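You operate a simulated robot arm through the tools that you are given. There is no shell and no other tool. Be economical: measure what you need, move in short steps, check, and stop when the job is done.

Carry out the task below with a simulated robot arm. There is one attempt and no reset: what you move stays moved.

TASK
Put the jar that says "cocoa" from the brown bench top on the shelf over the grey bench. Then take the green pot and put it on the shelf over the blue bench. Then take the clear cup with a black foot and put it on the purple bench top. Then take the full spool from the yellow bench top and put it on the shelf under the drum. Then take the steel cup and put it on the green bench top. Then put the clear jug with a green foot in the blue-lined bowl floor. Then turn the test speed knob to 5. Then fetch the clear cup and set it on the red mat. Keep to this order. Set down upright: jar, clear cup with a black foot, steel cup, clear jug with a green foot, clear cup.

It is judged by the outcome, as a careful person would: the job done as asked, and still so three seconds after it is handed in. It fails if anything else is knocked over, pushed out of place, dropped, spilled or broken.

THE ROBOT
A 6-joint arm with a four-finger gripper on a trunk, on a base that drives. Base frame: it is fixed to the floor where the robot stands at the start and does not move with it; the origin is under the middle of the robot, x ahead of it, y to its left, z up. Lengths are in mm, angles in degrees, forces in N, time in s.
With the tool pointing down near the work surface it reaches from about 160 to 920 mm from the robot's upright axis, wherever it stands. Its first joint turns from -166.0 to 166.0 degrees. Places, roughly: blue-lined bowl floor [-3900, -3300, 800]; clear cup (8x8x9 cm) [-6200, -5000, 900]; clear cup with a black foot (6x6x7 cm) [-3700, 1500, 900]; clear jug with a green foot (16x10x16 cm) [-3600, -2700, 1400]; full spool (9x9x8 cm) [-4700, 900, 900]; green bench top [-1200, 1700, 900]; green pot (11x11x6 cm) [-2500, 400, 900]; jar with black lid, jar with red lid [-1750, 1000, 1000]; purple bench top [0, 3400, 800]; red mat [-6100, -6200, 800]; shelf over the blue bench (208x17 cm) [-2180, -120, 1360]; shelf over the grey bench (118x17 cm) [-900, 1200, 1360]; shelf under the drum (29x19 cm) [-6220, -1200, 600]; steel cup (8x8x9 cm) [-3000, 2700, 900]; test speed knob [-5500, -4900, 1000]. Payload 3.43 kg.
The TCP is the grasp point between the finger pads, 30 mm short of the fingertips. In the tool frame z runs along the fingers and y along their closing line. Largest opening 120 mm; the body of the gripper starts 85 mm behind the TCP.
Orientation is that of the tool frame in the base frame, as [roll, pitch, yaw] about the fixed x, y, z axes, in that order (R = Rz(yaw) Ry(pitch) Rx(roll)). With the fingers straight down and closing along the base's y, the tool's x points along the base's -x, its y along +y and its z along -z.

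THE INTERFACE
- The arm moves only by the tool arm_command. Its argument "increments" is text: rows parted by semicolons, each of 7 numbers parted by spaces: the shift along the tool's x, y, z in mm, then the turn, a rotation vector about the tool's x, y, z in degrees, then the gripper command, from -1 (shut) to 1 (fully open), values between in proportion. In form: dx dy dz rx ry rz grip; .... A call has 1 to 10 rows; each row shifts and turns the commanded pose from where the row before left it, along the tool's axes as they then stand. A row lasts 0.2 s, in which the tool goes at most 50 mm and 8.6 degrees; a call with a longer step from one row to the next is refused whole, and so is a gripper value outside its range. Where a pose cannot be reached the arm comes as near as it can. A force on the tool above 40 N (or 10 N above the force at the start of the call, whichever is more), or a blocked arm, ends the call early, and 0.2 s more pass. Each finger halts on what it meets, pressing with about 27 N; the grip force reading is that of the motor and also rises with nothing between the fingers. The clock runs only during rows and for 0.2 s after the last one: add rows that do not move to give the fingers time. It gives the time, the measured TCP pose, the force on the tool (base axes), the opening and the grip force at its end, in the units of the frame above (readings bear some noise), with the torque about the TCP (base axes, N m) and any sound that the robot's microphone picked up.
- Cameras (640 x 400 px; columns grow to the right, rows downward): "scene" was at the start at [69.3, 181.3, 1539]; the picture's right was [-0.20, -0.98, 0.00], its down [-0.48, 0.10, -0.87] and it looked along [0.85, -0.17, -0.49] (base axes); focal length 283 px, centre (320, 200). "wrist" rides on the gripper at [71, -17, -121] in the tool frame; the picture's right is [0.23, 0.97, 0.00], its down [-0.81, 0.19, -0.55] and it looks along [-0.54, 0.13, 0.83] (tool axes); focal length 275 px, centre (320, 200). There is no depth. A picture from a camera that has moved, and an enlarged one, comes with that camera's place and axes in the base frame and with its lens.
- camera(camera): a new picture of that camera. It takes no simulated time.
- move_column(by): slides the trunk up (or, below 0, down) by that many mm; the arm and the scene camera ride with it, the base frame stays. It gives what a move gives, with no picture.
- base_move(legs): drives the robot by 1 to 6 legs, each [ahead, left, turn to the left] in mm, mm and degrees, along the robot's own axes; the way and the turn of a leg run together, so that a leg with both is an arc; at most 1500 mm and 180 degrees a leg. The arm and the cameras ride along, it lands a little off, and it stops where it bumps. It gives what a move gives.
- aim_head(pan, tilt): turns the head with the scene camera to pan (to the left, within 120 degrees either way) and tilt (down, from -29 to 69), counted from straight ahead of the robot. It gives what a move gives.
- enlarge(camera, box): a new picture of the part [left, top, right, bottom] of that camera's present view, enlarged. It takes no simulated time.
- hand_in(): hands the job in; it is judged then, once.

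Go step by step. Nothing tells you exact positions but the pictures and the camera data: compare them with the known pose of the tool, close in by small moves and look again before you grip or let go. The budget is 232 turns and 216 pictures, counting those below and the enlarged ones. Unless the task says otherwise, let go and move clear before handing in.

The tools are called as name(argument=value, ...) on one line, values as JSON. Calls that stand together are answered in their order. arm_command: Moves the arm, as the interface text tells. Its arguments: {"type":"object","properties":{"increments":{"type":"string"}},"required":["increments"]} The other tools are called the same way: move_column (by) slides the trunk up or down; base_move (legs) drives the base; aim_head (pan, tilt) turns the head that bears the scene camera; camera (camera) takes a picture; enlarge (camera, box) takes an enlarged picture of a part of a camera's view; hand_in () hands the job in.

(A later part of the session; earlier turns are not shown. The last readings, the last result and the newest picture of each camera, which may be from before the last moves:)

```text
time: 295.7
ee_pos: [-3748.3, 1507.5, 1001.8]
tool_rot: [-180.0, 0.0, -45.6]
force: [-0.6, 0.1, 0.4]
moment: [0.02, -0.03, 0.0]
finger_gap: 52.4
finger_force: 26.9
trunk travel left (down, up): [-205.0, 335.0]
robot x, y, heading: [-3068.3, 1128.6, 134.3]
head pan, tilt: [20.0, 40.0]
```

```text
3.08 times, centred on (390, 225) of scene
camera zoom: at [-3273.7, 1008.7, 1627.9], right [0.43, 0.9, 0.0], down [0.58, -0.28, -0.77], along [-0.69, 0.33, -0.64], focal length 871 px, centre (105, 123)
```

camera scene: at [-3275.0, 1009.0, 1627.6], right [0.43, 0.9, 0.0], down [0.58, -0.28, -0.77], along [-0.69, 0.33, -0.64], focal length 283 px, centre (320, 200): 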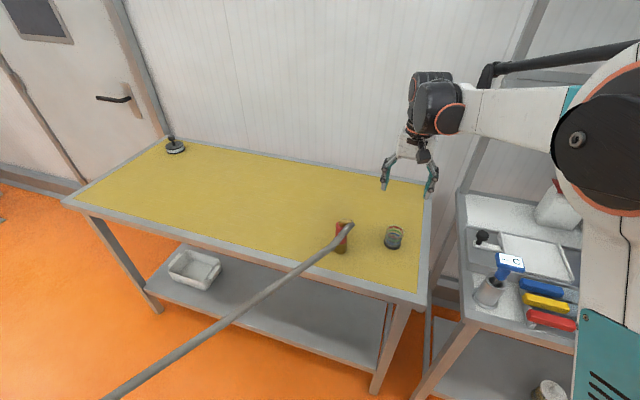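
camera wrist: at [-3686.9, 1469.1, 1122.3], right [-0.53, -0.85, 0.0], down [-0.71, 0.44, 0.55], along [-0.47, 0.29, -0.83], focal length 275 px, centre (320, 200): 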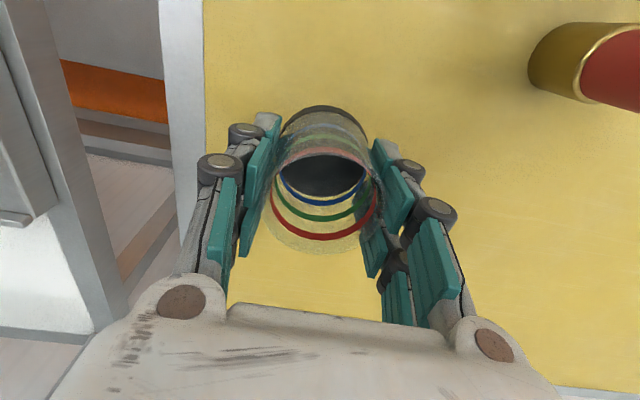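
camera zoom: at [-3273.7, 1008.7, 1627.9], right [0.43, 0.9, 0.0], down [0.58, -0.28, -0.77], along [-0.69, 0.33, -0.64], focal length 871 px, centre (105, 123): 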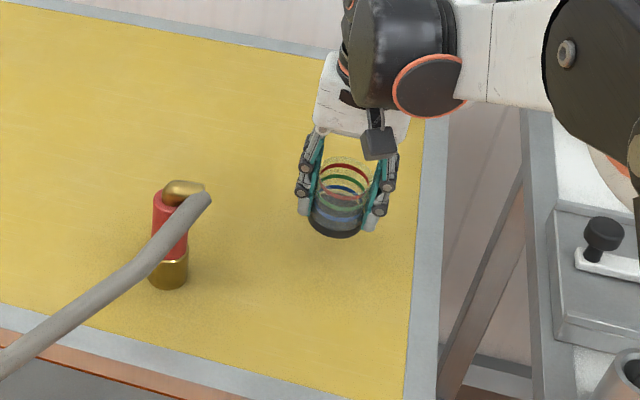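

The cup is held. I'll raise, retract, and carry it to the purple bench by the right wall.

move_column(by=200)

arm_command(increments="40 -36 0 0 0 0 -1;40 -36 0 0 0 0 -1;40 -36 0 0 0 0 -1;40 -36 0 0 0 0 -1;40 -36 0 0 0 0 -1;40 -36 0 0 0 0 -1")

base_move(legs=[[0, -1450, 0.5], [0, -1450, 0], [-560, 0, 0], [0, 0, -90]])

aim_head(pan=0, tilt=35)

camera(camera="scene")

camera(camera="wrist")

```text
time: 297.9
ee_pos: [-3748.6, 1508.1, 1202.1]
tool_rot: [-179.9, -0.1, -45.5]
force: [0.8, -0.6, 0.7]
moment: [0.01, -0.01, 0.01]
finger_gap: 52.3
finger_force: 27.1
trunk travel left (down, up): [-405.0, 135.0]
robot x, y, heading: [-3068.3, 1127.4, 134.6]
head pan, tilt: [20.0, 40.0]
```

```text
refused: row 1 steps farther than a row can; nothing moved
```

```text
time: 301.4
ee_pos: [-3355.5, 1895.5, 1201.5]
tool_rot: [179.2, 0.0, -44.7]
force: [0.2, -0.3, -0.7]
moment: [0.04, -0.05, -0.02]
finger_gap: 52.1
finger_force: 27.2
trunk travel left (down, up): [-405.0, 135.0]
robot x, y, heading: [-2667.0, 1531.0, 134.6]
head pan, tilt: [20.0, 40.0]
stopped in leg 1: the force on the tool passed its limit at 87 N (the readings are from after the stop); the commanded pose is now the measured one
```

```text
time: 302.2
ee_pos: [-3354.1, 1897.1, 1202.4]
tool_rot: [179.1, -0.1, -44.9]
force: [-3.6, -4.1, 0.8]
moment: [0.11, -0.12, 0.05]
finger_gap: 52.2
finger_force: 26.6
trunk travel left (down, up): [-405.0, 135.0]
robot x, y, heading: [-2663.0, 1527.7, 134.6]
head pan, tilt: [0.0, 35.0]
```

```text
143 pictures are left
camera scene: at [-2855.9, 1432.9, 1835.2], right [0.71, 0.71, 0.0], down [0.41, -0.41, -0.82], along [-0.58, 0.58, -0.57], focal length 283 px, centre (320, 200)
```

scene: 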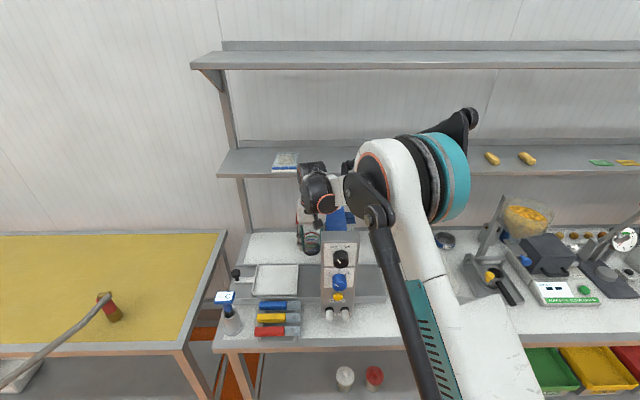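

```text
142 pictures are left
camera wrist: at [-3290.4, 1859.8, 1322.5], right [-0.52, -0.85, 0.02], down [-0.7, 0.44, 0.56], along [-0.48, 0.28, -0.83], focal length 275 px, centre (320, 200)
```

wrist: 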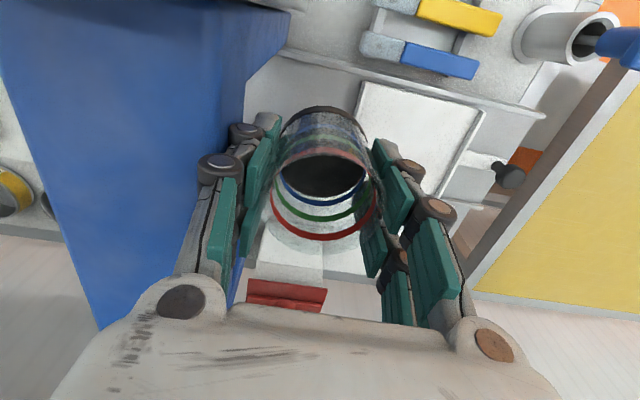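

My arm retract was refused (step too long) and the base move then swung the arm into the blue bracket machine. I'll back off carefully and check that nothing shifted.

base_move(legs=[[0, 120, 0]])

camera(camera="wrist")

enlarge(camera="scene", box=[220, 170, 480, 340])

```text
time: 303.5
ee_pos: [-3440.8, 1811.0, 1202.1]
tool_rot: [179.1, 0.0, -44.9]
force: [-0.1, -0.5, -1.6]
moment: [0.06, -0.08, 0.0]
finger_gap: 52.3
finger_force: 27.1
trunk travel left (down, up): [-405.0, 135.0]
robot x, y, heading: [-2748.8, 1445.4, 134.6]
head pan, tilt: [0.0, 35.0]
```

```text
141 pictures are left
camera wrist: at [-3376.4, 1774.7, 1322.1], right [-0.52, -0.85, 0.01], down [-0.7, 0.44, 0.56], along [-0.48, 0.28, -0.83], focal length 275 px, centre (320, 200)
```

wrist: 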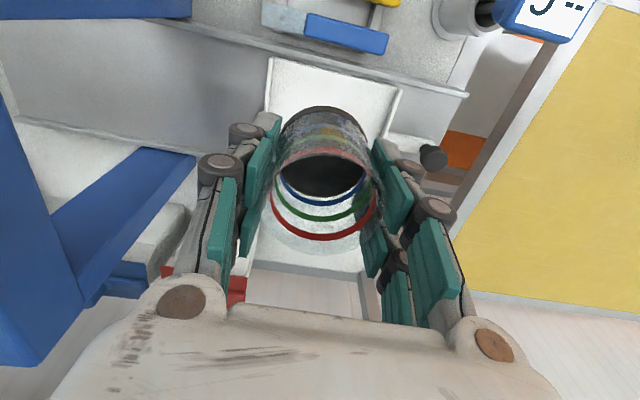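

```text
2.35 times, centred on (350, 255) of scene
camera zoom: at [-2942.3, 1347.5, 1835.0], right [0.71, 0.7, 0.0], down [0.41, -0.41, -0.82], along [-0.58, 0.58, -0.57], focal length 666 px, centre (249, 71)
```

zoom: 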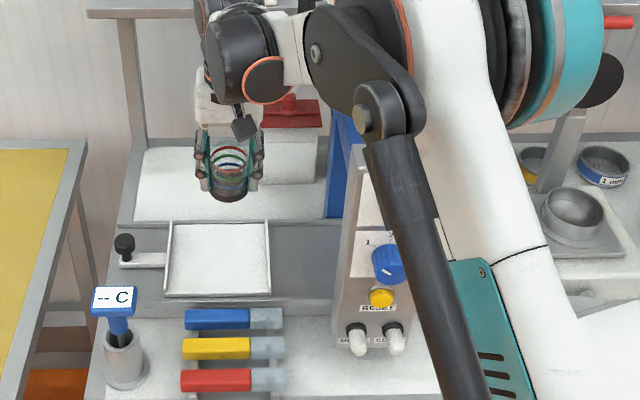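

The machine still stands square on its bench and the cup is still held. I retract straight back with legal step sizes first.

arm_command(increments="40 0 0 0 0 0 -1;45 0 0 0 0 0 -1;45 0 0 0 0 0 -1;45 0 0 0 0 0 -1;45 0 0 0 0 0 -1;30 -30 0 0 0 0 -1;0 -45 0 0 0 0 -1;0 -45 0 0 0 0 -1;0 -45 0 0 0 0 -1;0 -45 0 0 0 0 -1")

enlarge(camera="scene", box=[220, 170, 560, 340])

```text
time: 305.7
ee_pos: [-3113.3, 1787.3, 1199.8]
tool_rot: [179.0, 0.0, -44.8]
force: [0.6, -0.6, -0.4]
moment: [-0.03, -0.01, 0.0]
finger_gap: 52.2
finger_force: 26.9
trunk travel left (down, up): [-405.0, 135.0]
robot x, y, heading: [-2750.7, 1445.8, 134.8]
head pan, tilt: [0.0, 35.0]
```

```text
1.88 times, centred on (390, 255) of scene
camera zoom: at [-2939.0, 1350.3, 1835.5], right [0.71, 0.7, 0.0], down [0.4, -0.41, -0.82], along [-0.58, 0.58, -0.57], focal length 533 px, centre (188, 96)
```

zoom: 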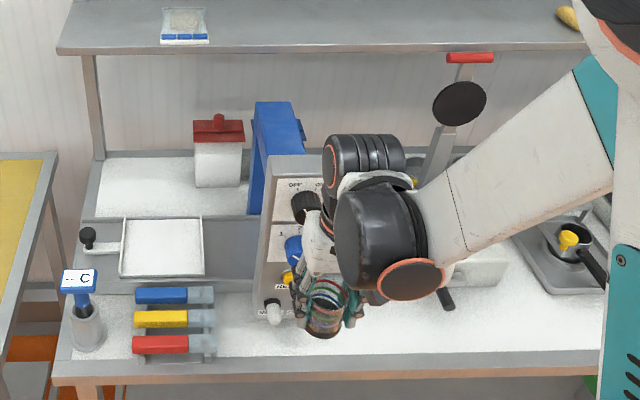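

All intact, and the gripper is now clear of the bench. Driving to the purple bench.

base_move(legs=[[-60, 0, 0], [0, -1220, 0], [0, -1200, 0], [-500, 0, 0], [0, 0, -90]])

camera(camera="scene")

camera(camera="wrist")

```text
time: 324.4
ee_pos: [-267.8, 3066.7, 1198.8]
tool_rot: [179.1, 0.0, -136.1]
force: [0.0, 0.2, -0.2]
moment: [0.0, -0.01, 0.02]
finger_gap: 52.2
finger_force: 26.8
trunk travel left (down, up): [-405.0, 135.0]
robot x, y, heading: [-616.9, 2711.5, 43.1]
head pan, tilt: [0.0, 35.0]
```

```text
138 pictures are left
camera scene: at [-706.9, 2903.3, 1835.4], right [0.69, -0.73, 0.0], down [-0.42, -0.39, -0.82], along [0.59, 0.56, -0.57], focal length 283 px, centre (320, 200)
```

scene: 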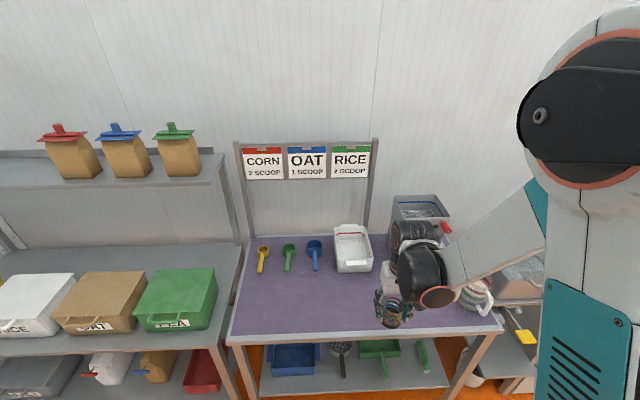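

```text
137 pictures are left
camera wrist: at [-305.3, 3004.4, 1319.2], right [-0.84, 0.54, 0.02], down [0.46, 0.69, 0.56], along [0.29, 0.47, -0.83], focal length 275 px, centre (320, 200)
```

wrist: 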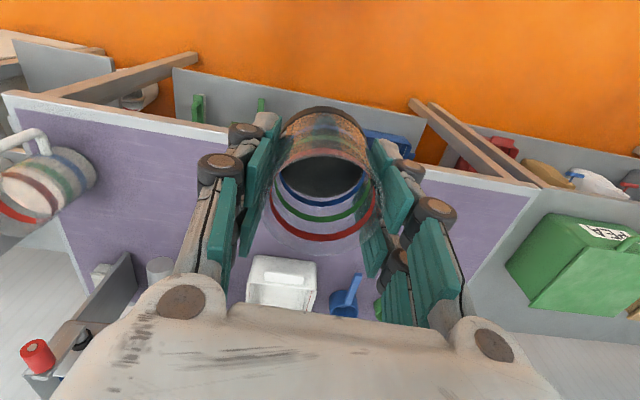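

The purple bench has free space in front of the white tray; its top is about z=835. I'll move the cup over (-180, 3350) and lower with the trunk.

arm_command(increments="-40 24.5 0 0.9 0 0 -1;-43.5 24.5 0 0 0 0 -1;-43.5 24.5 0 0 0 0 -1;-43.5 24.5 0 0 0 0 -1;-43.5 24.5 0 0 0 0 -1;-43.5 24 0 0 0 0 -1")

move_column(by=-230)

camera(camera="scene")

camera(camera="wrist")

```text
time: 325.8
ee_pos: [-182.9, 3354.7, 1197.9]
tool_rot: [-179.9, -0.2, -136.2]
force: [0.6, 0.4, -1.9]
moment: [-0.02, 0.04, 0.03]
finger_gap: 52.1
finger_force: 27.1
trunk travel left (down, up): [-405.0, 135.0]
robot x, y, heading: [-618.3, 2708.5, 43.3]
head pan, tilt: [0.0, 35.0]
```

```text
time: 328.3
ee_pos: [-182.7, 3351.8, 968.7]
tool_rot: [179.9, 0.0, -136.1]
force: [-0.5, 0.1, -0.1]
moment: [0.01, 0.01, -0.05]
finger_gap: 52.3
finger_force: 27.2
trunk travel left (down, up): [-175.0, 365.0]
robot x, y, heading: [-619.1, 2712.1, 43.4]
head pan, tilt: [0.0, 35.0]
```

```text
136 pictures are left
camera scene: at [-707.0, 2903.4, 1605.5], right [0.69, -0.73, 0.0], down [-0.42, -0.4, -0.82], along [0.59, 0.56, -0.57], focal length 283 px, centre (320, 200)
```

scene: 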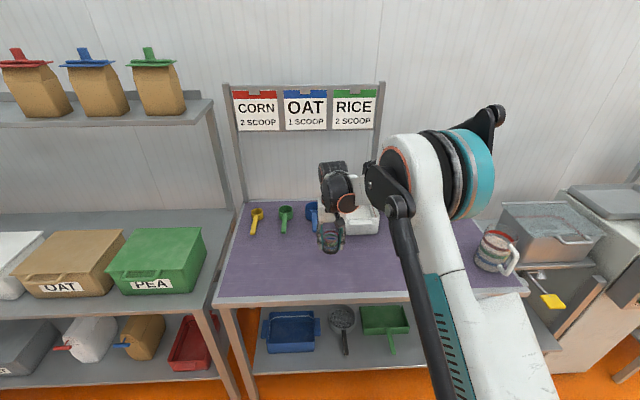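

```text
135 pictures are left
camera wrist: at [-222.8, 3290.7, 1090.7], right [-0.84, 0.54, 0.0], down [0.45, 0.7, 0.55], along [0.3, 0.47, -0.83], focal length 275 px, centre (320, 200)
```

wrist: 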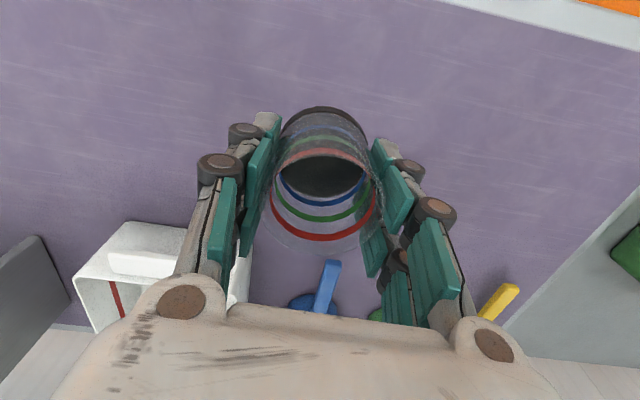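

I'll shift 60 mm toward me to stay clear of the scoops and tray, then lower to contact.

arm_command(increments="40 0 0 0 0 0 -1;20 0 20 0 0 0 -1;0 0 25 0 0 0 -1;0 0 15 0 0 0 -1;0 0 5 0 0 0 -1;0 0 5 0 0 0 -1;0 0 4 0 0 0 -1;0 0 0 0 0 0 -1")

enlarge(camera="scene", box=[270, 180, 430, 305])

```text
time: 330.1
ee_pos: [-226.7, 3309.3, 895.6]
tool_rot: [179.9, -0.1, -136.0]
force: [-0.3, -0.1, -0.4]
moment: [0.02, -0.01, 0.01]
finger_gap: 52.3
finger_force: 26.9
trunk travel left (down, up): [-175.0, 365.0]
robot x, y, heading: [-619.4, 2708.0, 43.4]
head pan, tilt: [0.0, 35.0]
```

```text
3.20 times, centred on (350, 242) of scene
camera zoom: at [-707.0, 2903.5, 1605.4], right [0.69, -0.73, 0.0], down [-0.42, -0.4, -0.82], along [0.59, 0.56, -0.57], focal length 906 px, centre (224, 64)
```

zoom: 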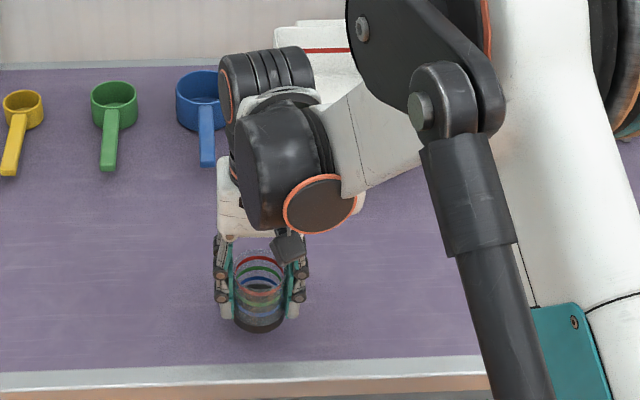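

arm_command(increments="0 0 4 0 0 0 -1;0 0 3 0 0 0 -1;0 0 2 0 0 0 -1;0 0 2 0 0 0 -1;0 0 2 0 0 0 -1;0 0 2 0 0 0 -1;0 0 2 0 0 0 -1;0 0 0 0 0 0 -1")

enlarge(camera="scene", box=[270, 180, 430, 305])

```text
time: 331.9
ee_pos: [-226.4, 3311.1, 879.4]
tool_rot: [-179.9, 0.0, -136.0]
force: [-0.2, -0.4, -0.4]
moment: [0.01, -0.02, 0.02]
finger_gap: 51.9
finger_force: 27.2
trunk travel left (down, up): [-175.0, 365.0]
robot x, y, heading: [-620.5, 2711.7, 43.4]
head pan, tilt: [0.0, 35.0]
```

```text
3.20 times, centred on (350, 242) of scene
camera zoom: at [-707.0, 2903.5, 1605.4], right [0.69, -0.73, 0.0], down [-0.42, -0.4, -0.82], along [0.59, 0.56, -0.57], focal length 906 px, centre (224, 64)
```

zoom: 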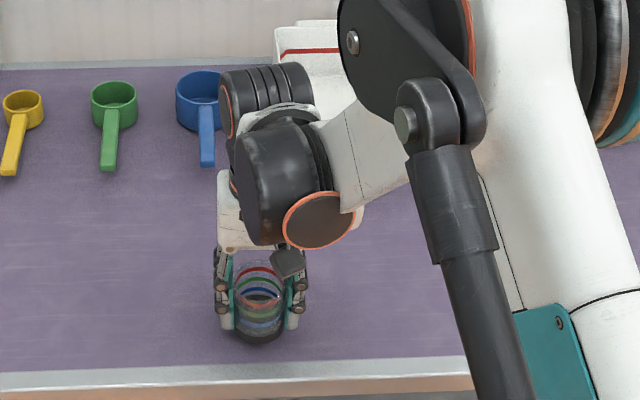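

arm_command(increments="0 0 2 0 0 0 -1;0 0 2 0 0 0 -1;0 0 2 0 0 0 -1;0 0 2 0 0 0 -1;0 0 2 0 0 0 -1;0 0 2 0 0 0 -1;0 0 0 0 0 0 -1")

enlarge(camera="scene", box=[270, 180, 430, 305])

```text
time: 333.5
ee_pos: [-227.2, 3310.3, 866.8]
tool_rot: [180.0, 0.0, -136.1]
force: [-0.5, -0.5, -0.1]
moment: [-0.03, -0.01, 0.02]
finger_gap: 52.4
finger_force: 26.7
trunk travel left (down, up): [-175.0, 365.0]
robot x, y, heading: [-618.7, 2714.3, 43.3]
head pan, tilt: [0.0, 35.0]
```

```text
3.20 times, centred on (350, 242) of scene
camera zoom: at [-707.0, 2903.5, 1605.4], right [0.69, -0.73, 0.0], down [-0.42, -0.4, -0.82], along [0.59, 0.56, -0.57], focal length 906 px, centre (224, 64)
```

zoom: 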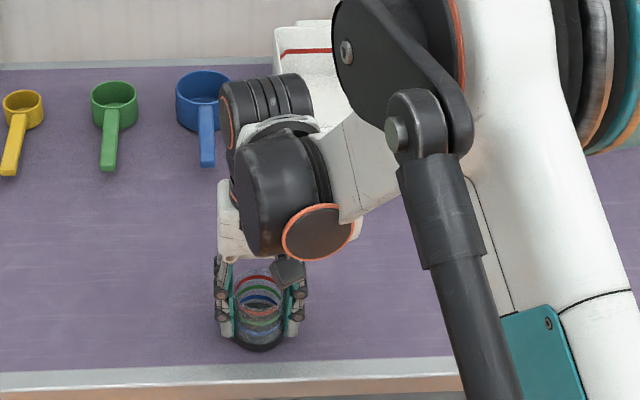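

arm_command(increments="0 0 2 0 0 0 -1;0 0 2 0 0 0 -1;0 0 2 0 0 0 -1;0 0 2 0 0 0 -1;0 0 2 0 0 0 -1;0 0 2 0 0 0 -1;0 0 0 0 0 0 -1")

enlarge(camera="scene", box=[270, 180, 430, 305])

camera(camera="wrist")

```text
time: 335.1
ee_pos: [-227.1, 3310.3, 857.0]
tool_rot: [179.9, 0.1, -136.1]
force: [3.6, 7.7, 28.1]
moment: [0.3, 0.11, -0.07]
finger_gap: 52.4
finger_force: 26.9
trunk travel left (down, up): [-175.0, 365.0]
robot x, y, heading: [-617.1, 2712.5, 43.3]
head pan, tilt: [0.0, 35.0]
```

```text
3.20 times, centred on (350, 242) of scene
camera zoom: at [-708.0, 2902.0, 1605.6], right [0.69, -0.73, 0.0], down [-0.42, -0.39, -0.82], along [0.59, 0.56, -0.57], focal length 906 px, centre (224, 64)
```

zoom: 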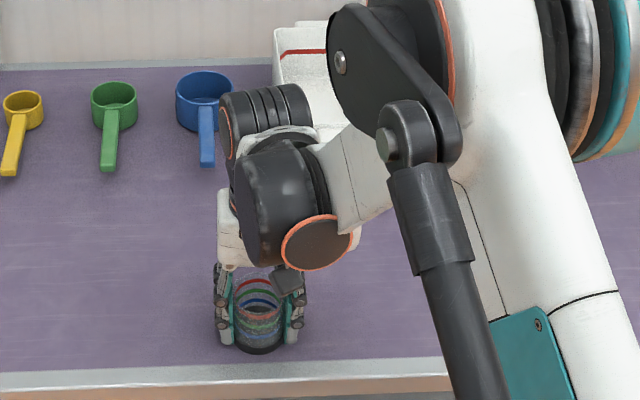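

```text
130 pictures are left
camera wrist: at [-266.5, 3248.3, 976.7], right [-0.84, 0.54, 0.0], down [0.45, 0.7, 0.55], along [0.3, 0.47, -0.83], focal length 275 px, centre (320, 200)
```

wrist: 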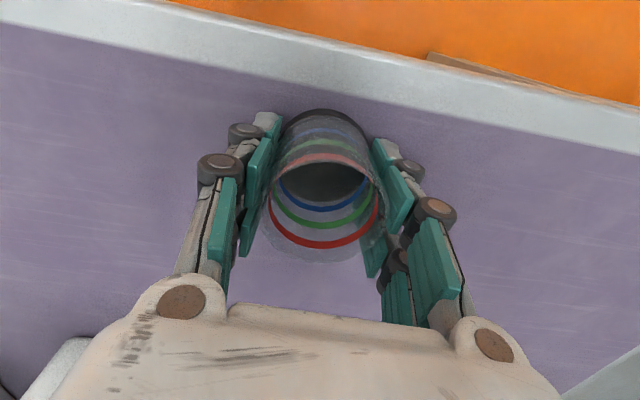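

Contact. The cup stands on the purple bench well inside its edge; I'll ease off, open and rise.

arm_command(increments="0 0 -2 0 0 0 -1;0 0 0 0 0 0 0;0 0 0 0 0 0 0.5;0 0 0 0 0 0 0.5;0 0 -20 0 0 0 0.5;0 0 -40 0 0 0 0.5;0 0 -45 0 0 0 0.5;0 0 -45 0 0 0 0.5")

camera(camera="wrist")

enlarge(camera="scene", box=[270, 180, 430, 305])

```text
time: 336.9
ee_pos: [-226.1, 3310.4, 1006.6]
tool_rot: [180.0, 0.0, -136.1]
force: [1.0, -0.3, 0.3]
moment: [-0.02, 0.02, 0.0]
finger_gap: 90.0
finger_force: 0.3
trunk travel left (down, up): [-175.0, 365.0]
robot x, y, heading: [-622.0, 2711.8, 43.3]
head pan, tilt: [0.0, 35.0]
```

```text
129 pictures are left
camera wrist: at [-266.2, 3248.9, 1127.9], right [-0.84, 0.54, 0.0], down [0.45, 0.7, 0.55], along [0.3, 0.47, -0.83], focal length 275 px, centre (320, 200)
```

wrist: 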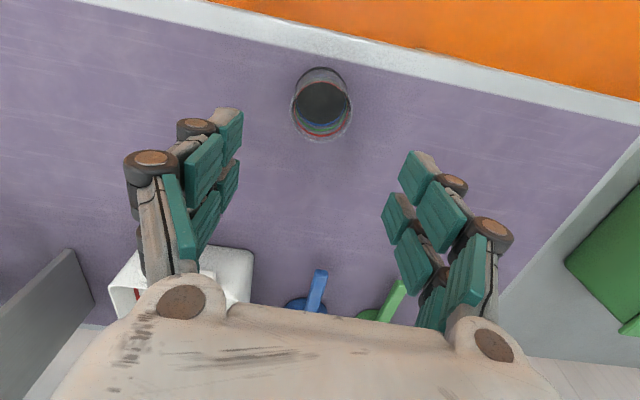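

```text
3.20 times, centred on (350, 242) of scene
camera zoom: at [-707.3, 2903.1, 1605.4], right [0.69, -0.73, 0.0], down [-0.42, -0.39, -0.82], along [0.59, 0.56, -0.57], focal length 906 px, centre (224, 64)
```

zoom: 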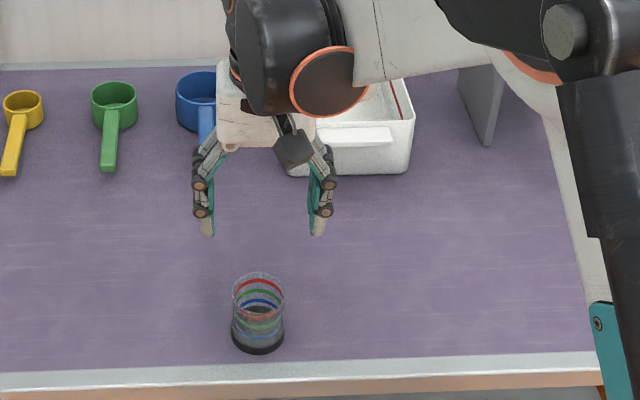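

The cup is set. Next the spool at the far end of the yellow bench; the hose blocks the aisle, so I'll drive round the front of the benches to their left end.

move_column(by=200)

arm_command(increments="40 0 0 0 0 0 0.5;40 -25 0 0 0 0 0.5;40 -25 0 0 0 0 0.5;40 -25 0 0 0 0 0.5;40 -25 0 0 0 0 0.5;0 -45 0 0 0 0 1")

base_move(legs=[[-20, 0, 1.7], [0, -830, 0], [0, -830, 0]])

```text
time: 339.0
ee_pos: [-226.8, 3310.4, 1206.1]
tool_rot: [-180.0, 0.0, -136.1]
force: [-0.5, -0.9, -0.7]
moment: [-0.01, 0.0, 0.0]
finger_gap: 90.1
finger_force: 0.1
trunk travel left (down, up): [-375.0, 165.0]
robot x, y, heading: [-618.1, 2709.3, 43.4]
head pan, tilt: [0.0, 35.0]
```

```text
time: 340.4
ee_pos: [-268.4, 3067.7, 1207.0]
tool_rot: [179.8, -0.1, -136.0]
force: [0.6, -0.2, 0.5]
moment: [0.0, 0.02, 0.02]
finger_gap: 119.8
finger_force: 0.1
trunk travel left (down, up): [-375.0, 165.0]
robot x, y, heading: [-616.0, 2714.8, 43.6]
head pan, tilt: [0.0, 35.0]
```

```text
time: 349.3
ee_pos: [878.0, 1884.4, 1205.7]
tool_rot: [180.0, -0.1, -135.0]
force: [0.8, 0.2, 0.0]
moment: [0.0, 0.04, -0.03]
finger_gap: 120.0
finger_force: 0.1
trunk travel left (down, up): [-375.0, 165.0]
robot x, y, heading: [534.4, 1519.0, 44.7]
head pan, tilt: [0.0, 35.0]
```

base_move(legs=[[-1200, 0, 0.3], [-1200, 0, 0], [-1200, 0, 0], [-1150, 0, 0], [0, 0, 90]])

aim_head(pan=0, tilt=25)

camera(camera="scene")

aim_head(pan=70, tilt=20)

camera(camera="scene")

```text
time: 375.9
ee_pos: [-3167.4, -1507.7, 1206.4]
tool_rot: [-179.9, 0.0, -45.3]
force: [0.5, -0.8, 0.0]
moment: [-0.03, -0.03, 0.0]
finger_gap: 120.0
finger_force: 0.1
trunk travel left (down, up): [-375.0, 165.0]
robot x, y, heading: [-2808.5, -1852.8, 134.2]
head pan, tilt: [0.0, 35.0]
```

```text
time: 376.7
ee_pos: [-3169.0, -1506.8, 1206.4]
tool_rot: [179.9, -0.1, -45.3]
force: [0.8, 0.3, -0.4]
moment: [0.0, 0.01, -0.01]
finger_gap: 120.1
finger_force: 0.1
trunk travel left (down, up): [-375.0, 165.0]
robot x, y, heading: [-2806.1, -1853.4, 134.4]
head pan, tilt: [0.0, 25.0]
```

```text
127 pictures are left
camera scene: at [-2999.7, -1940.0, 1821.1], right [0.72, 0.7, 0.0], down [0.3, -0.3, -0.91], along [-0.63, 0.65, -0.42], focal length 283 px, centre (320, 200)
```

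scene: 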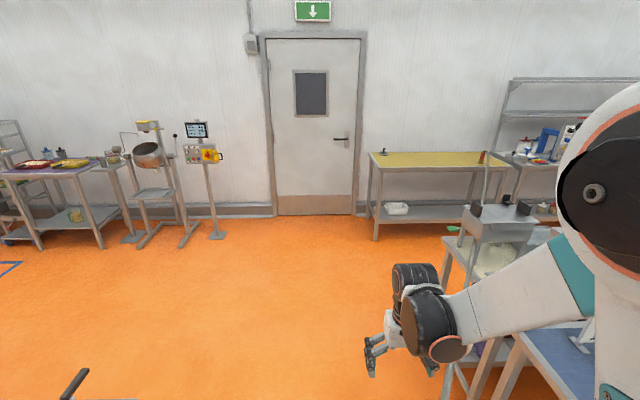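

```text
time: 378.1
ee_pos: [-3168.4, -1508.8, 1207.3]
tool_rot: [180.0, 0.1, -45.2]
force: [0.2, 0.3, 0.2]
moment: [0.01, 0.02, 0.04]
finger_gap: 119.9
finger_force: 0.0
trunk travel left (down, up): [-375.0, 165.0]
robot x, y, heading: [-2801.6, -1852.7, 134.2]
head pan, tilt: [70.0, 20.0]
```

```text
126 pictures are left
camera scene: at [-3020.2, -2044.2, 1829.2], right [-0.41, 0.91, 0.0], down [0.31, 0.14, -0.94], along [-0.86, -0.39, -0.34], focal length 283 px, centre (320, 200)
```

scene: 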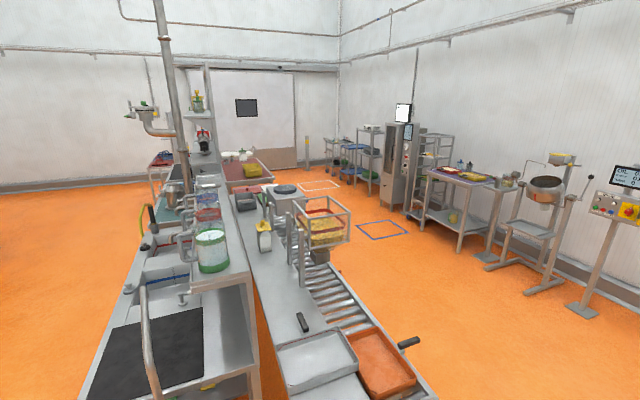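

I see the door, the yellow bench's left end with the spool, the drum on its stand further left, and the jug on the sink shelf. The way ahead is clear, so I drive up to the spool.

base_move(legs=[[1250, 0, 0.7], [1250, 0, 0], [0, -550, 0]])

aim_head(pan=0, tilt=40)

camera(camera="scene")

camera(camera="wrist")

```text
time: 393.1
ee_pos: [-4520.9, 672.7, 1206.0]
tool_rot: [179.8, 0.0, -45.6]
force: [-0.5, 0.5, -0.4]
moment: [0.02, 0.02, 0.03]
finger_gap: 120.0
finger_force: 0.2
trunk travel left (down, up): [-375.0, 165.0]
robot x, y, heading: [-4162.6, 322.1, 134.0]
head pan, tilt: [70.0, 20.0]
```

```text
time: 394.5
ee_pos: [-4521.5, 671.5, 1205.6]
tool_rot: [-180.0, 0.1, -45.6]
force: [0.1, 0.1, 0.0]
moment: [-0.03, -0.01, 0.01]
finger_gap: 120.0
finger_force: 0.1
trunk travel left (down, up): [-375.0, 165.0]
robot x, y, heading: [-4163.9, 323.1, 133.9]
head pan, tilt: [0.0, 40.0]
```

```text
125 pictures are left
camera scene: at [-4350.6, 233.7, 1797.8], right [0.72, 0.7, 0.0], down [0.45, -0.46, -0.77], along [-0.53, 0.55, -0.64], focal length 283 px, centre (320, 200)
```

scene: 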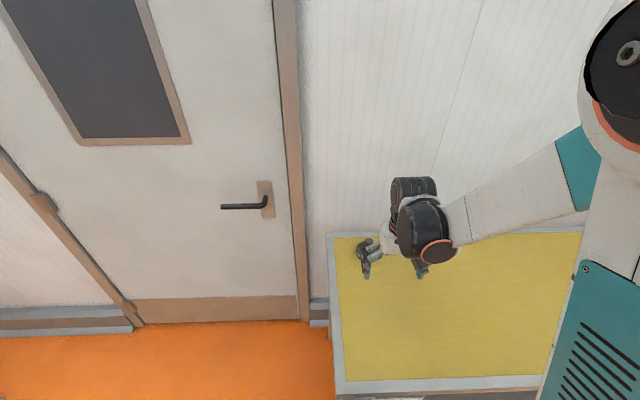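

```text
124 pictures are left
camera wrist: at [-4459.6, 633.6, 1327.2], right [-0.53, -0.85, 0.0], down [-0.7, 0.45, 0.55], along [-0.47, 0.29, -0.83], focal length 275 px, centre (320, 200)
```

wrist: 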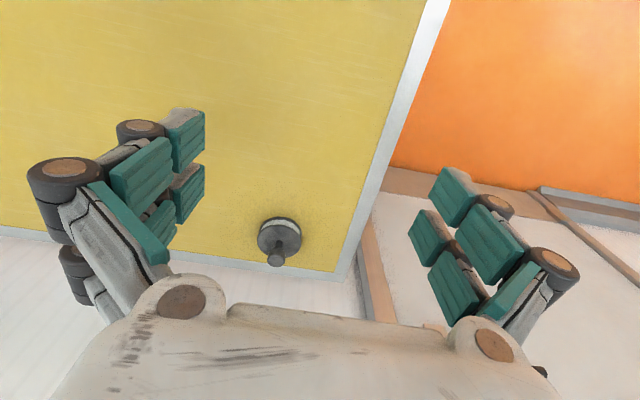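

enlarge(camera="wrist", box=[220, 190, 340, 280])

arm_command(increments="0 -30 0 0 0 0 1;0 -30 0 0 0 0 1;0 0 0 0 0 0 1")

camera(camera="scene")

```text
4.44 times, centred on (280, 235) of wrist
camera zoom: at [-4459.6, 633.6, 1327.2], right [-0.53, -0.85, 0.0], down [-0.7, 0.45, 0.55], along [-0.47, 0.29, -0.83], focal length 1224 px, centre (498, 44)
```

zoom: 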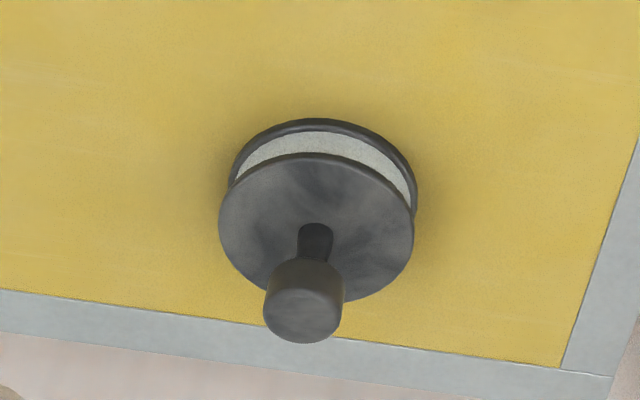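

```text
time: 395.3
ee_pos: [-4479.8, 713.9, 1205.8]
tool_rot: [-180.0, 0.0, -45.7]
force: [0.4, -0.2, 1.0]
moment: [-0.01, 0.01, 0.0]
finger_gap: 120.0
finger_force: 0.1
trunk travel left (down, up): [-375.0, 165.0]
robot x, y, heading: [-4159.9, 329.0, 134.1]
head pan, tilt: [0.0, 40.0]
```

```text
122 pictures are left
camera scene: at [-4350.8, 233.5, 1797.8], right [0.72, 0.69, 0.0], down [0.45, -0.46, -0.77], along [-0.53, 0.55, -0.64], focal length 283 px, centre (320, 200)
```

scene: 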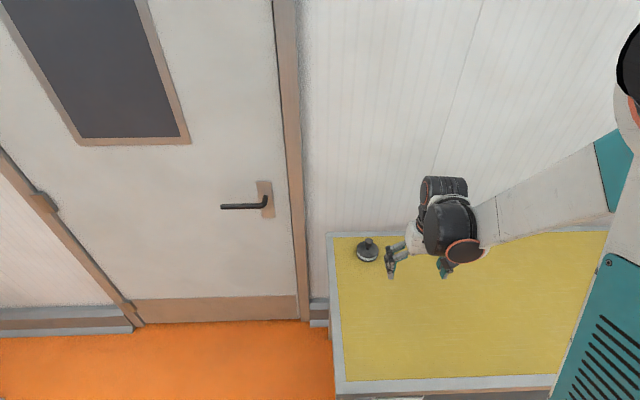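

The spool stands at about (-4730, 897) with a grab knob on top (top z≈970). The destination lies under a drum, so I'll grip the knob with the tool tilted 60°; first tilt and move to a standoff.

arm_command(increments="0 0 0 0 -8.5 0 0.4;0 0 0 0 -8.5 0 0.4;0 0 0 0 -8.5 0 0.4;0 0 0 0 -8.5 0 0.4;0 0 0 0 -8.5 0 0.4;0 0 0 0 -8.5 0 0.4;0 0 0 0 -8.5 0 0.4;0 0 0 0 -0.5 0 0.4")

move_column(by=-150)

arm_command(increments="-10 10 35 0 0 0 0.4;-10 10 35 0 0 0 0.4;-10 10 35 0 0 0 0.4;-10 10 35 0 0 0 0.4;-14 12 40 0 0 0 0.4;-14 0 43 0 0 0 0.4")

camera(camera="wrist")

camera(camera="scene")

```text
time: 397.1
ee_pos: [-4495.0, 736.7, 1296.8]
tool_rot: [179.9, 60.0, -45.7]
force: [-0.1, 0.2, -0.1]
moment: [-0.02, -0.02, -0.04]
finger_gap: 83.7
finger_force: 0.0
out of reach, approached as far as the arm can: row 5, 6, 7
trunk travel left (down, up): [-375.0, 165.0]
robot x, y, heading: [-4164.8, 329.0, 134.0]
head pan, tilt: [0.0, 40.0]
```

```text
time: 398.9
ee_pos: [-4493.7, 735.5, 1146.2]
tool_rot: [179.9, 59.9, -45.7]
force: [-0.3, 0.7, 1.1]
moment: [0.03, -0.03, 0.01]
finger_gap: 84.1
finger_force: 0.0
trunk travel left (down, up): [-225.0, 315.0]
robot x, y, heading: [-4161.8, 326.6, 134.3]
head pan, tilt: [0.0, 40.0]
```

```text
time: 400.3
ee_pos: [-4689.9, 861.2, 1093.5]
tool_rot: [179.9, 59.9, -45.8]
force: [-0.2, 0.5, -0.6]
moment: [0.05, 0.0, 0.01]
finger_gap: 83.8
finger_force: 0.1
trunk travel left (down, up): [-225.0, 315.0]
robot x, y, heading: [-4158.8, 325.1, 134.1]
head pan, tilt: [0.0, 40.0]
```

```text
121 pictures are left
camera wrist: at [-4580.9, 773.8, 1091.8], right [-0.61, -0.76, -0.2], down [-0.09, -0.18, 0.98], along [-0.78, 0.62, 0.05], focal length 275 px, centre (320, 200)
```

wrist: 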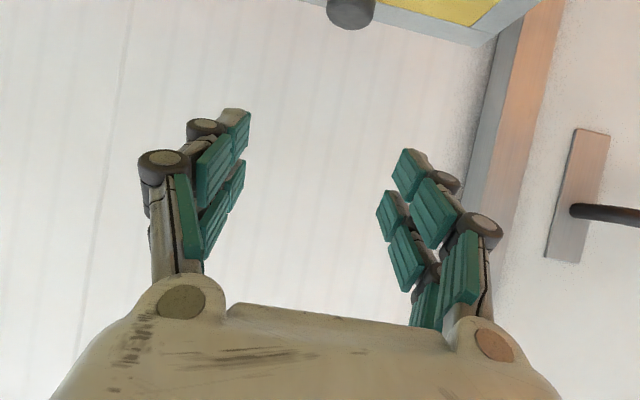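

```text
120 pictures are left
camera scene: at [-4351.3, 234.5, 1647.7], right [0.72, 0.69, 0.0], down [0.45, -0.46, -0.77], along [-0.53, 0.55, -0.64], focal length 283 px, centre (320, 200)
```

scene: 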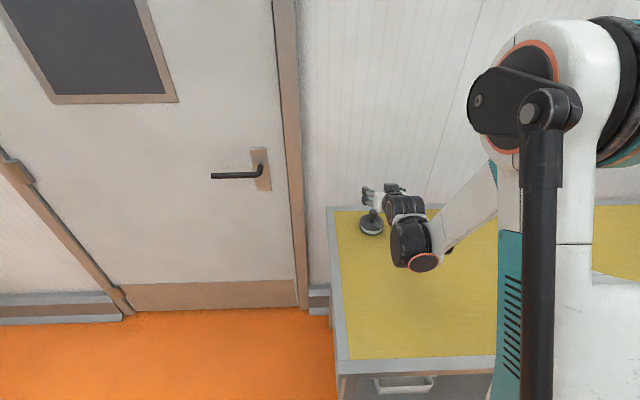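

arm_command(increments="39 1 22.5 0 0 0 0.4;39 1 22.5 0 0 0 0.4;39 1.6 22.5 0 0 0 0.4;0 0 0 0 0 0 0.4")

camera(camera="wrist")

enlarge(camera="scene", box=[330, 180, 450, 290])

```text
time: 401.3
ee_pos: [-4709.7, 875.0, 972.1]
tool_rot: [179.9, 59.9, -45.6]
force: [-0.6, 0.8, 0.1]
moment: [0.04, -0.02, 0.01]
finger_gap: 83.9
finger_force: 0.0
out of reach, approached as far as the arm can: row 3
trunk travel left (down, up): [-225.0, 315.0]
robot x, y, heading: [-4162.7, 326.6, 134.0]
head pan, tilt: [0.0, 40.0]
```

```text
119 pictures are left
camera wrist: at [-4598.7, 787.0, 971.1], right [-0.61, -0.76, -0.2], down [-0.09, -0.18, 0.98], along [-0.78, 0.62, 0.05], focal length 275 px, centre (320, 200)
```

wrist: 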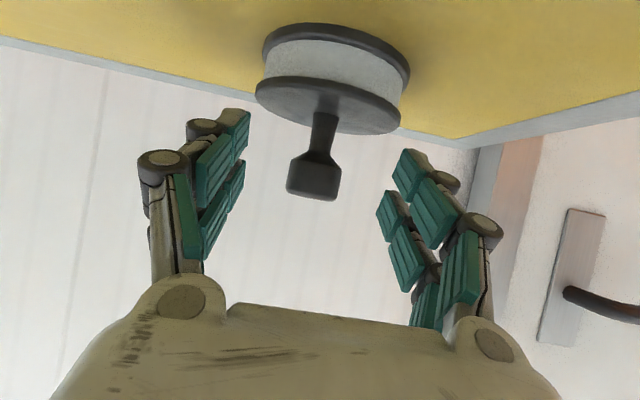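

```text
3.64 times, centred on (390, 235) of scene
camera zoom: at [-4351.0, 234.1, 1647.8], right [0.72, 0.69, 0.0], down [0.45, -0.46, -0.77], along [-0.53, 0.55, -0.64], focal length 1029 px, centre (66, 73)
```

zoom: 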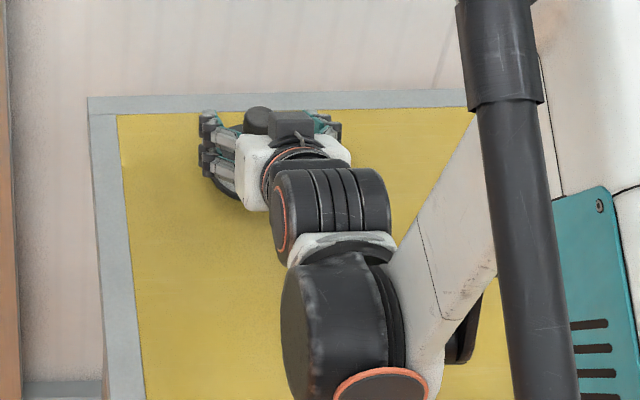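

The arm is at its reach limit, but the knob cap is dead centre and about 27 mm ahead. I'll roll the base forward 27 mm to bring the pads around it.

base_move(legs=[[27, -3, 0]])

camera(camera="wrist")

```text
time: 402.1
ee_pos: [-4726.9, 896.0, 972.1]
tool_rot: [179.9, 59.8, -45.7]
force: [0.3, 0.7, 1.0]
moment: [0.01, -0.02, 0.02]
finger_gap: 84.1
finger_force: 0.0
trunk travel left (down, up): [-225.0, 315.0]
robot x, y, heading: [-4178.5, 346.8, 133.9]
head pan, tilt: [0.0, 40.0]
```

```text
117 pictures are left
camera wrist: at [-4615.8, 809.1, 971.2], right [-0.61, -0.76, -0.2], down [-0.09, -0.18, 0.98], along [-0.78, 0.62, 0.05], focal length 275 px, centre (320, 200)
```

wrist: 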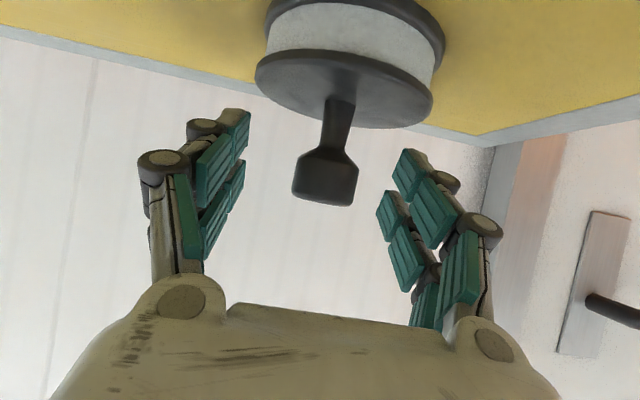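

The cap sits at the grasp point. Closing, then lifting with the trunk.

arm_command(increments="0 0 0 0 0 0 -0.2;0 0 0 0 0 0 -1;0 0 0 0 0 0 -1;0 0 0 0 0 0 -1;0 0 0 0 0 0 -1")

move_column(by=100)

camera(camera="wrist")

```text
time: 403.3
ee_pos: [-4725.5, 897.1, 973.4]
tool_rot: [179.9, 59.8, -45.7]
force: [-0.5, -0.6, -0.3]
moment: [0.01, -0.02, 0.03]
finger_gap: 29.7
finger_force: 27.0
trunk travel left (down, up): [-225.0, 315.0]
robot x, y, heading: [-4180.3, 345.5, 133.9]
head pan, tilt: [0.0, 40.0]
```

```text
time: 404.6
ee_pos: [-4726.1, 897.7, 1070.9]
tool_rot: [180.0, 59.8, -45.6]
force: [-0.2, 0.3, -1.8]
moment: [-0.02, -0.02, 0.0]
finger_gap: 29.5
finger_force: 27.0
trunk travel left (down, up): [-325.0, 215.0]
robot x, y, heading: [-4182.2, 346.9, 134.1]
head pan, tilt: [0.0, 40.0]
```

```text
116 pictures are left
camera wrist: at [-4615.7, 808.9, 1071.2], right [-0.61, -0.76, -0.2], down [-0.09, -0.18, 0.98], along [-0.78, 0.62, 0.05], focal length 275 px, centre (320, 200)
```

wrist: 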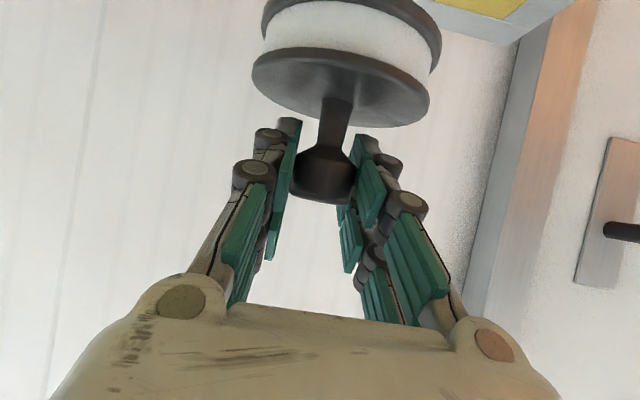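

The spool is held firmly by its knob. I'll back off, retract and drive left toward the drum.

base_move(legs=[[-400, 0, 1]])

arm_command(increments="10 0 -43 0 0 0 -1;10 0 -43 0 0 0 -1;10 0 -43 0 0 0 -1;10 0 -43 0 0 0 -1")

base_move(legs=[[0, 1200, 0], [0, 1200, 0]])

aim_head(pan=0, tilt=35)

camera(camera="scene")

camera(camera="wrist")

```text
time: 407.1
ee_pos: [-4454.9, 603.8, 1072.7]
tool_rot: [179.9, 59.8, -44.8]
force: [0.3, 0.4, -1.4]
moment: [0.03, -0.03, 0.02]
finger_gap: 29.6
finger_force: 26.9
trunk travel left (down, up): [-325.0, 215.0]
robot x, y, heading: [-3900.5, 61.2, 134.8]
head pan, tilt: [0.0, 40.0]
```

```text
time: 408.1
ee_pos: [-4376.2, 525.1, 1184.8]
tool_rot: [179.9, 59.7, -44.9]
force: [0.7, -1.5, -1.1]
moment: [-0.01, 0.02, 0.04]
finger_gap: 30.0
finger_force: 26.9
out of reach, approached as far as the arm can: row 1, 2, 3, 4
trunk travel left (down, up): [-325.0, 215.0]
robot x, y, heading: [-3898.8, 61.9, 134.8]
head pan, tilt: [0.0, 40.0]
```

```text
time: 419.9
ee_pos: [-6080.2, -1158.5, 1183.7]
tool_rot: [179.9, 59.6, -45.4]
force: [-0.4, -0.1, -0.9]
moment: [-0.01, -0.01, 0.0]
finger_gap: 29.7
finger_force: 26.9
trunk travel left (down, up): [-325.0, 215.0]
robot x, y, heading: [-5610.7, -1625.8, 134.2]
head pan, tilt: [0.0, 40.0]
```

```text
time: 420.5
ee_pos: [-6080.4, -1158.4, 1183.9]
tool_rot: [179.9, 59.7, -45.6]
force: [0.2, -0.3, -1.6]
moment: [-0.01, 0.02, 0.02]
finger_gap: 29.7
finger_force: 27.0
trunk travel left (down, up): [-325.0, 215.0]
robot x, y, heading: [-5607.3, -1627.1, 134.3]
head pan, tilt: [0.0, 35.0]
```

```text
115 pictures are left
camera scene: at [-5799.4, -1716.6, 1755.3], right [0.72, 0.7, 0.0], down [0.4, -0.41, -0.82], along [-0.57, 0.59, -0.57], focal length 283 px, centre (320, 200)
```

scene: 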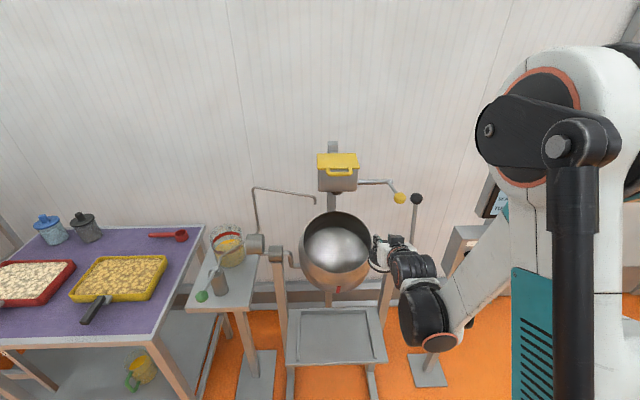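

```text
114 pictures are left
camera wrist: at [-5969.6, -1246.0, 1183.4], right [-0.61, -0.77, -0.2], down [-0.09, -0.18, 0.98], along [-0.79, 0.62, 0.04], focal length 275 px, centre (320, 200)
```

wrist: 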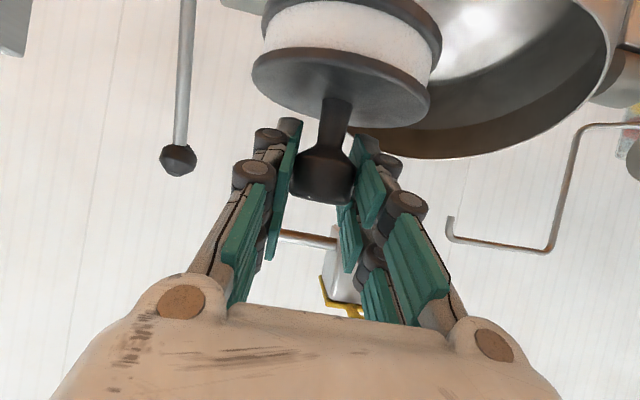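

The drum hangs about 340 mm above its shelf; the shelf centre is near (-6209, -1198, 600). I'll back away, centre myself on it and lower the trunk so I can slide the spool in beneath the drum.

base_move(legs=[[-260, 0, 0.8], [0, 124, 0]])

move_column(by=-320)

arm_command(increments="34 0 20 0 0 0 -1;34 0 20 0 0 0 -1;34 0 20 0 0 0 -1")

camera(camera="scene")

camera(camera="wrist")

```text
time: 423.3
ee_pos: [-5992.8, -1439.2, 1184.1]
tool_rot: [-180.0, 59.6, -44.7]
force: [-1.1, 0.3, -1.4]
moment: [0.02, -0.01, -0.03]
finger_gap: 29.7
finger_force: 26.9
trunk travel left (down, up): [-325.0, 215.0]
robot x, y, heading: [-5511.8, -1898.8, 134.8]
head pan, tilt: [0.0, 35.0]
```

```text
time: 426.4
ee_pos: [-5992.4, -1438.2, 864.5]
tool_rot: [179.8, 59.7, -44.7]
force: [-1.3, -0.3, -1.4]
moment: [-0.02, -0.03, 0.01]
finger_gap: 29.5
finger_force: 27.1
trunk travel left (down, up): [-5.0, 535.0]
robot x, y, heading: [-5516.7, -1900.0, 135.0]
head pan, tilt: [0.0, 35.0]
```

```text
time: 427.2
ee_pos: [-6035.1, -1397.0, 812.5]
tool_rot: [179.8, 59.4, -44.6]
force: [-0.8, -0.6, -0.5]
moment: [-0.03, -0.02, 0.07]
finger_gap: 29.9
finger_force: 27.0
out of reach, approached as far as the arm can: row 1, 2, 3
trunk travel left (down, up): [-5.0, 535.0]
robot x, y, heading: [-5516.4, -1900.0, 135.0]
head pan, tilt: [0.0, 35.0]
```

```text
113 pictures are left
camera scene: at [-5704.2, -1992.8, 1435.3], right [0.71, 0.71, 0.0], down [0.41, -0.41, -0.82], along [-0.58, 0.58, -0.57], focal length 283 px, centre (320, 200)
```

scene: 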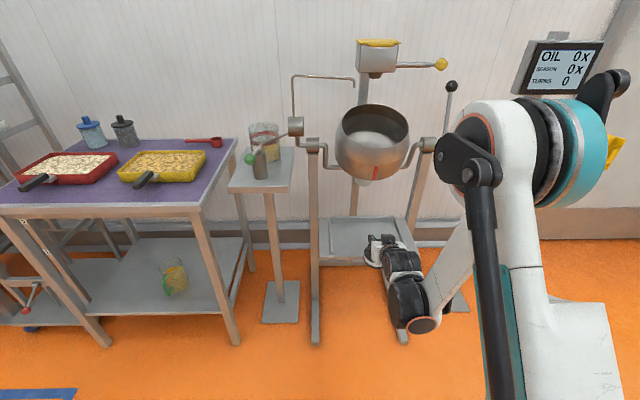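

```text
112 pictures are left
camera wrist: at [-5923.6, -1482.8, 812.8], right [-0.6, -0.77, -0.2], down [-0.09, -0.18, 0.98], along [-0.79, 0.61, 0.04], focal length 275 px, centre (320, 200)
```

wrist: 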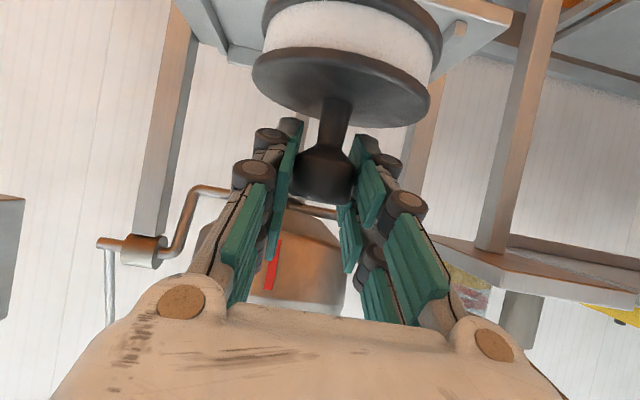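

arm_command(increments="11 0 25 0 0 0 -1;11 0 25 0 0 0 -1;11 0 25 0 0 0 -1")

```text
time: 428.0
ee_pos: [-6072.3, -1361.8, 748.9]
tool_rot: [179.9, 59.6, -44.7]
force: [0.2, -0.4, -1.1]
moment: [-0.04, 0.02, 0.0]
finger_gap: 29.7
finger_force: 26.6
out of reach, approached as far as the arm can: row 1
trunk travel left (down, up): [-5.0, 535.0]
robot x, y, heading: [-5508.7, -1897.8, 134.8]
head pan, tilt: [0.0, 35.0]
```

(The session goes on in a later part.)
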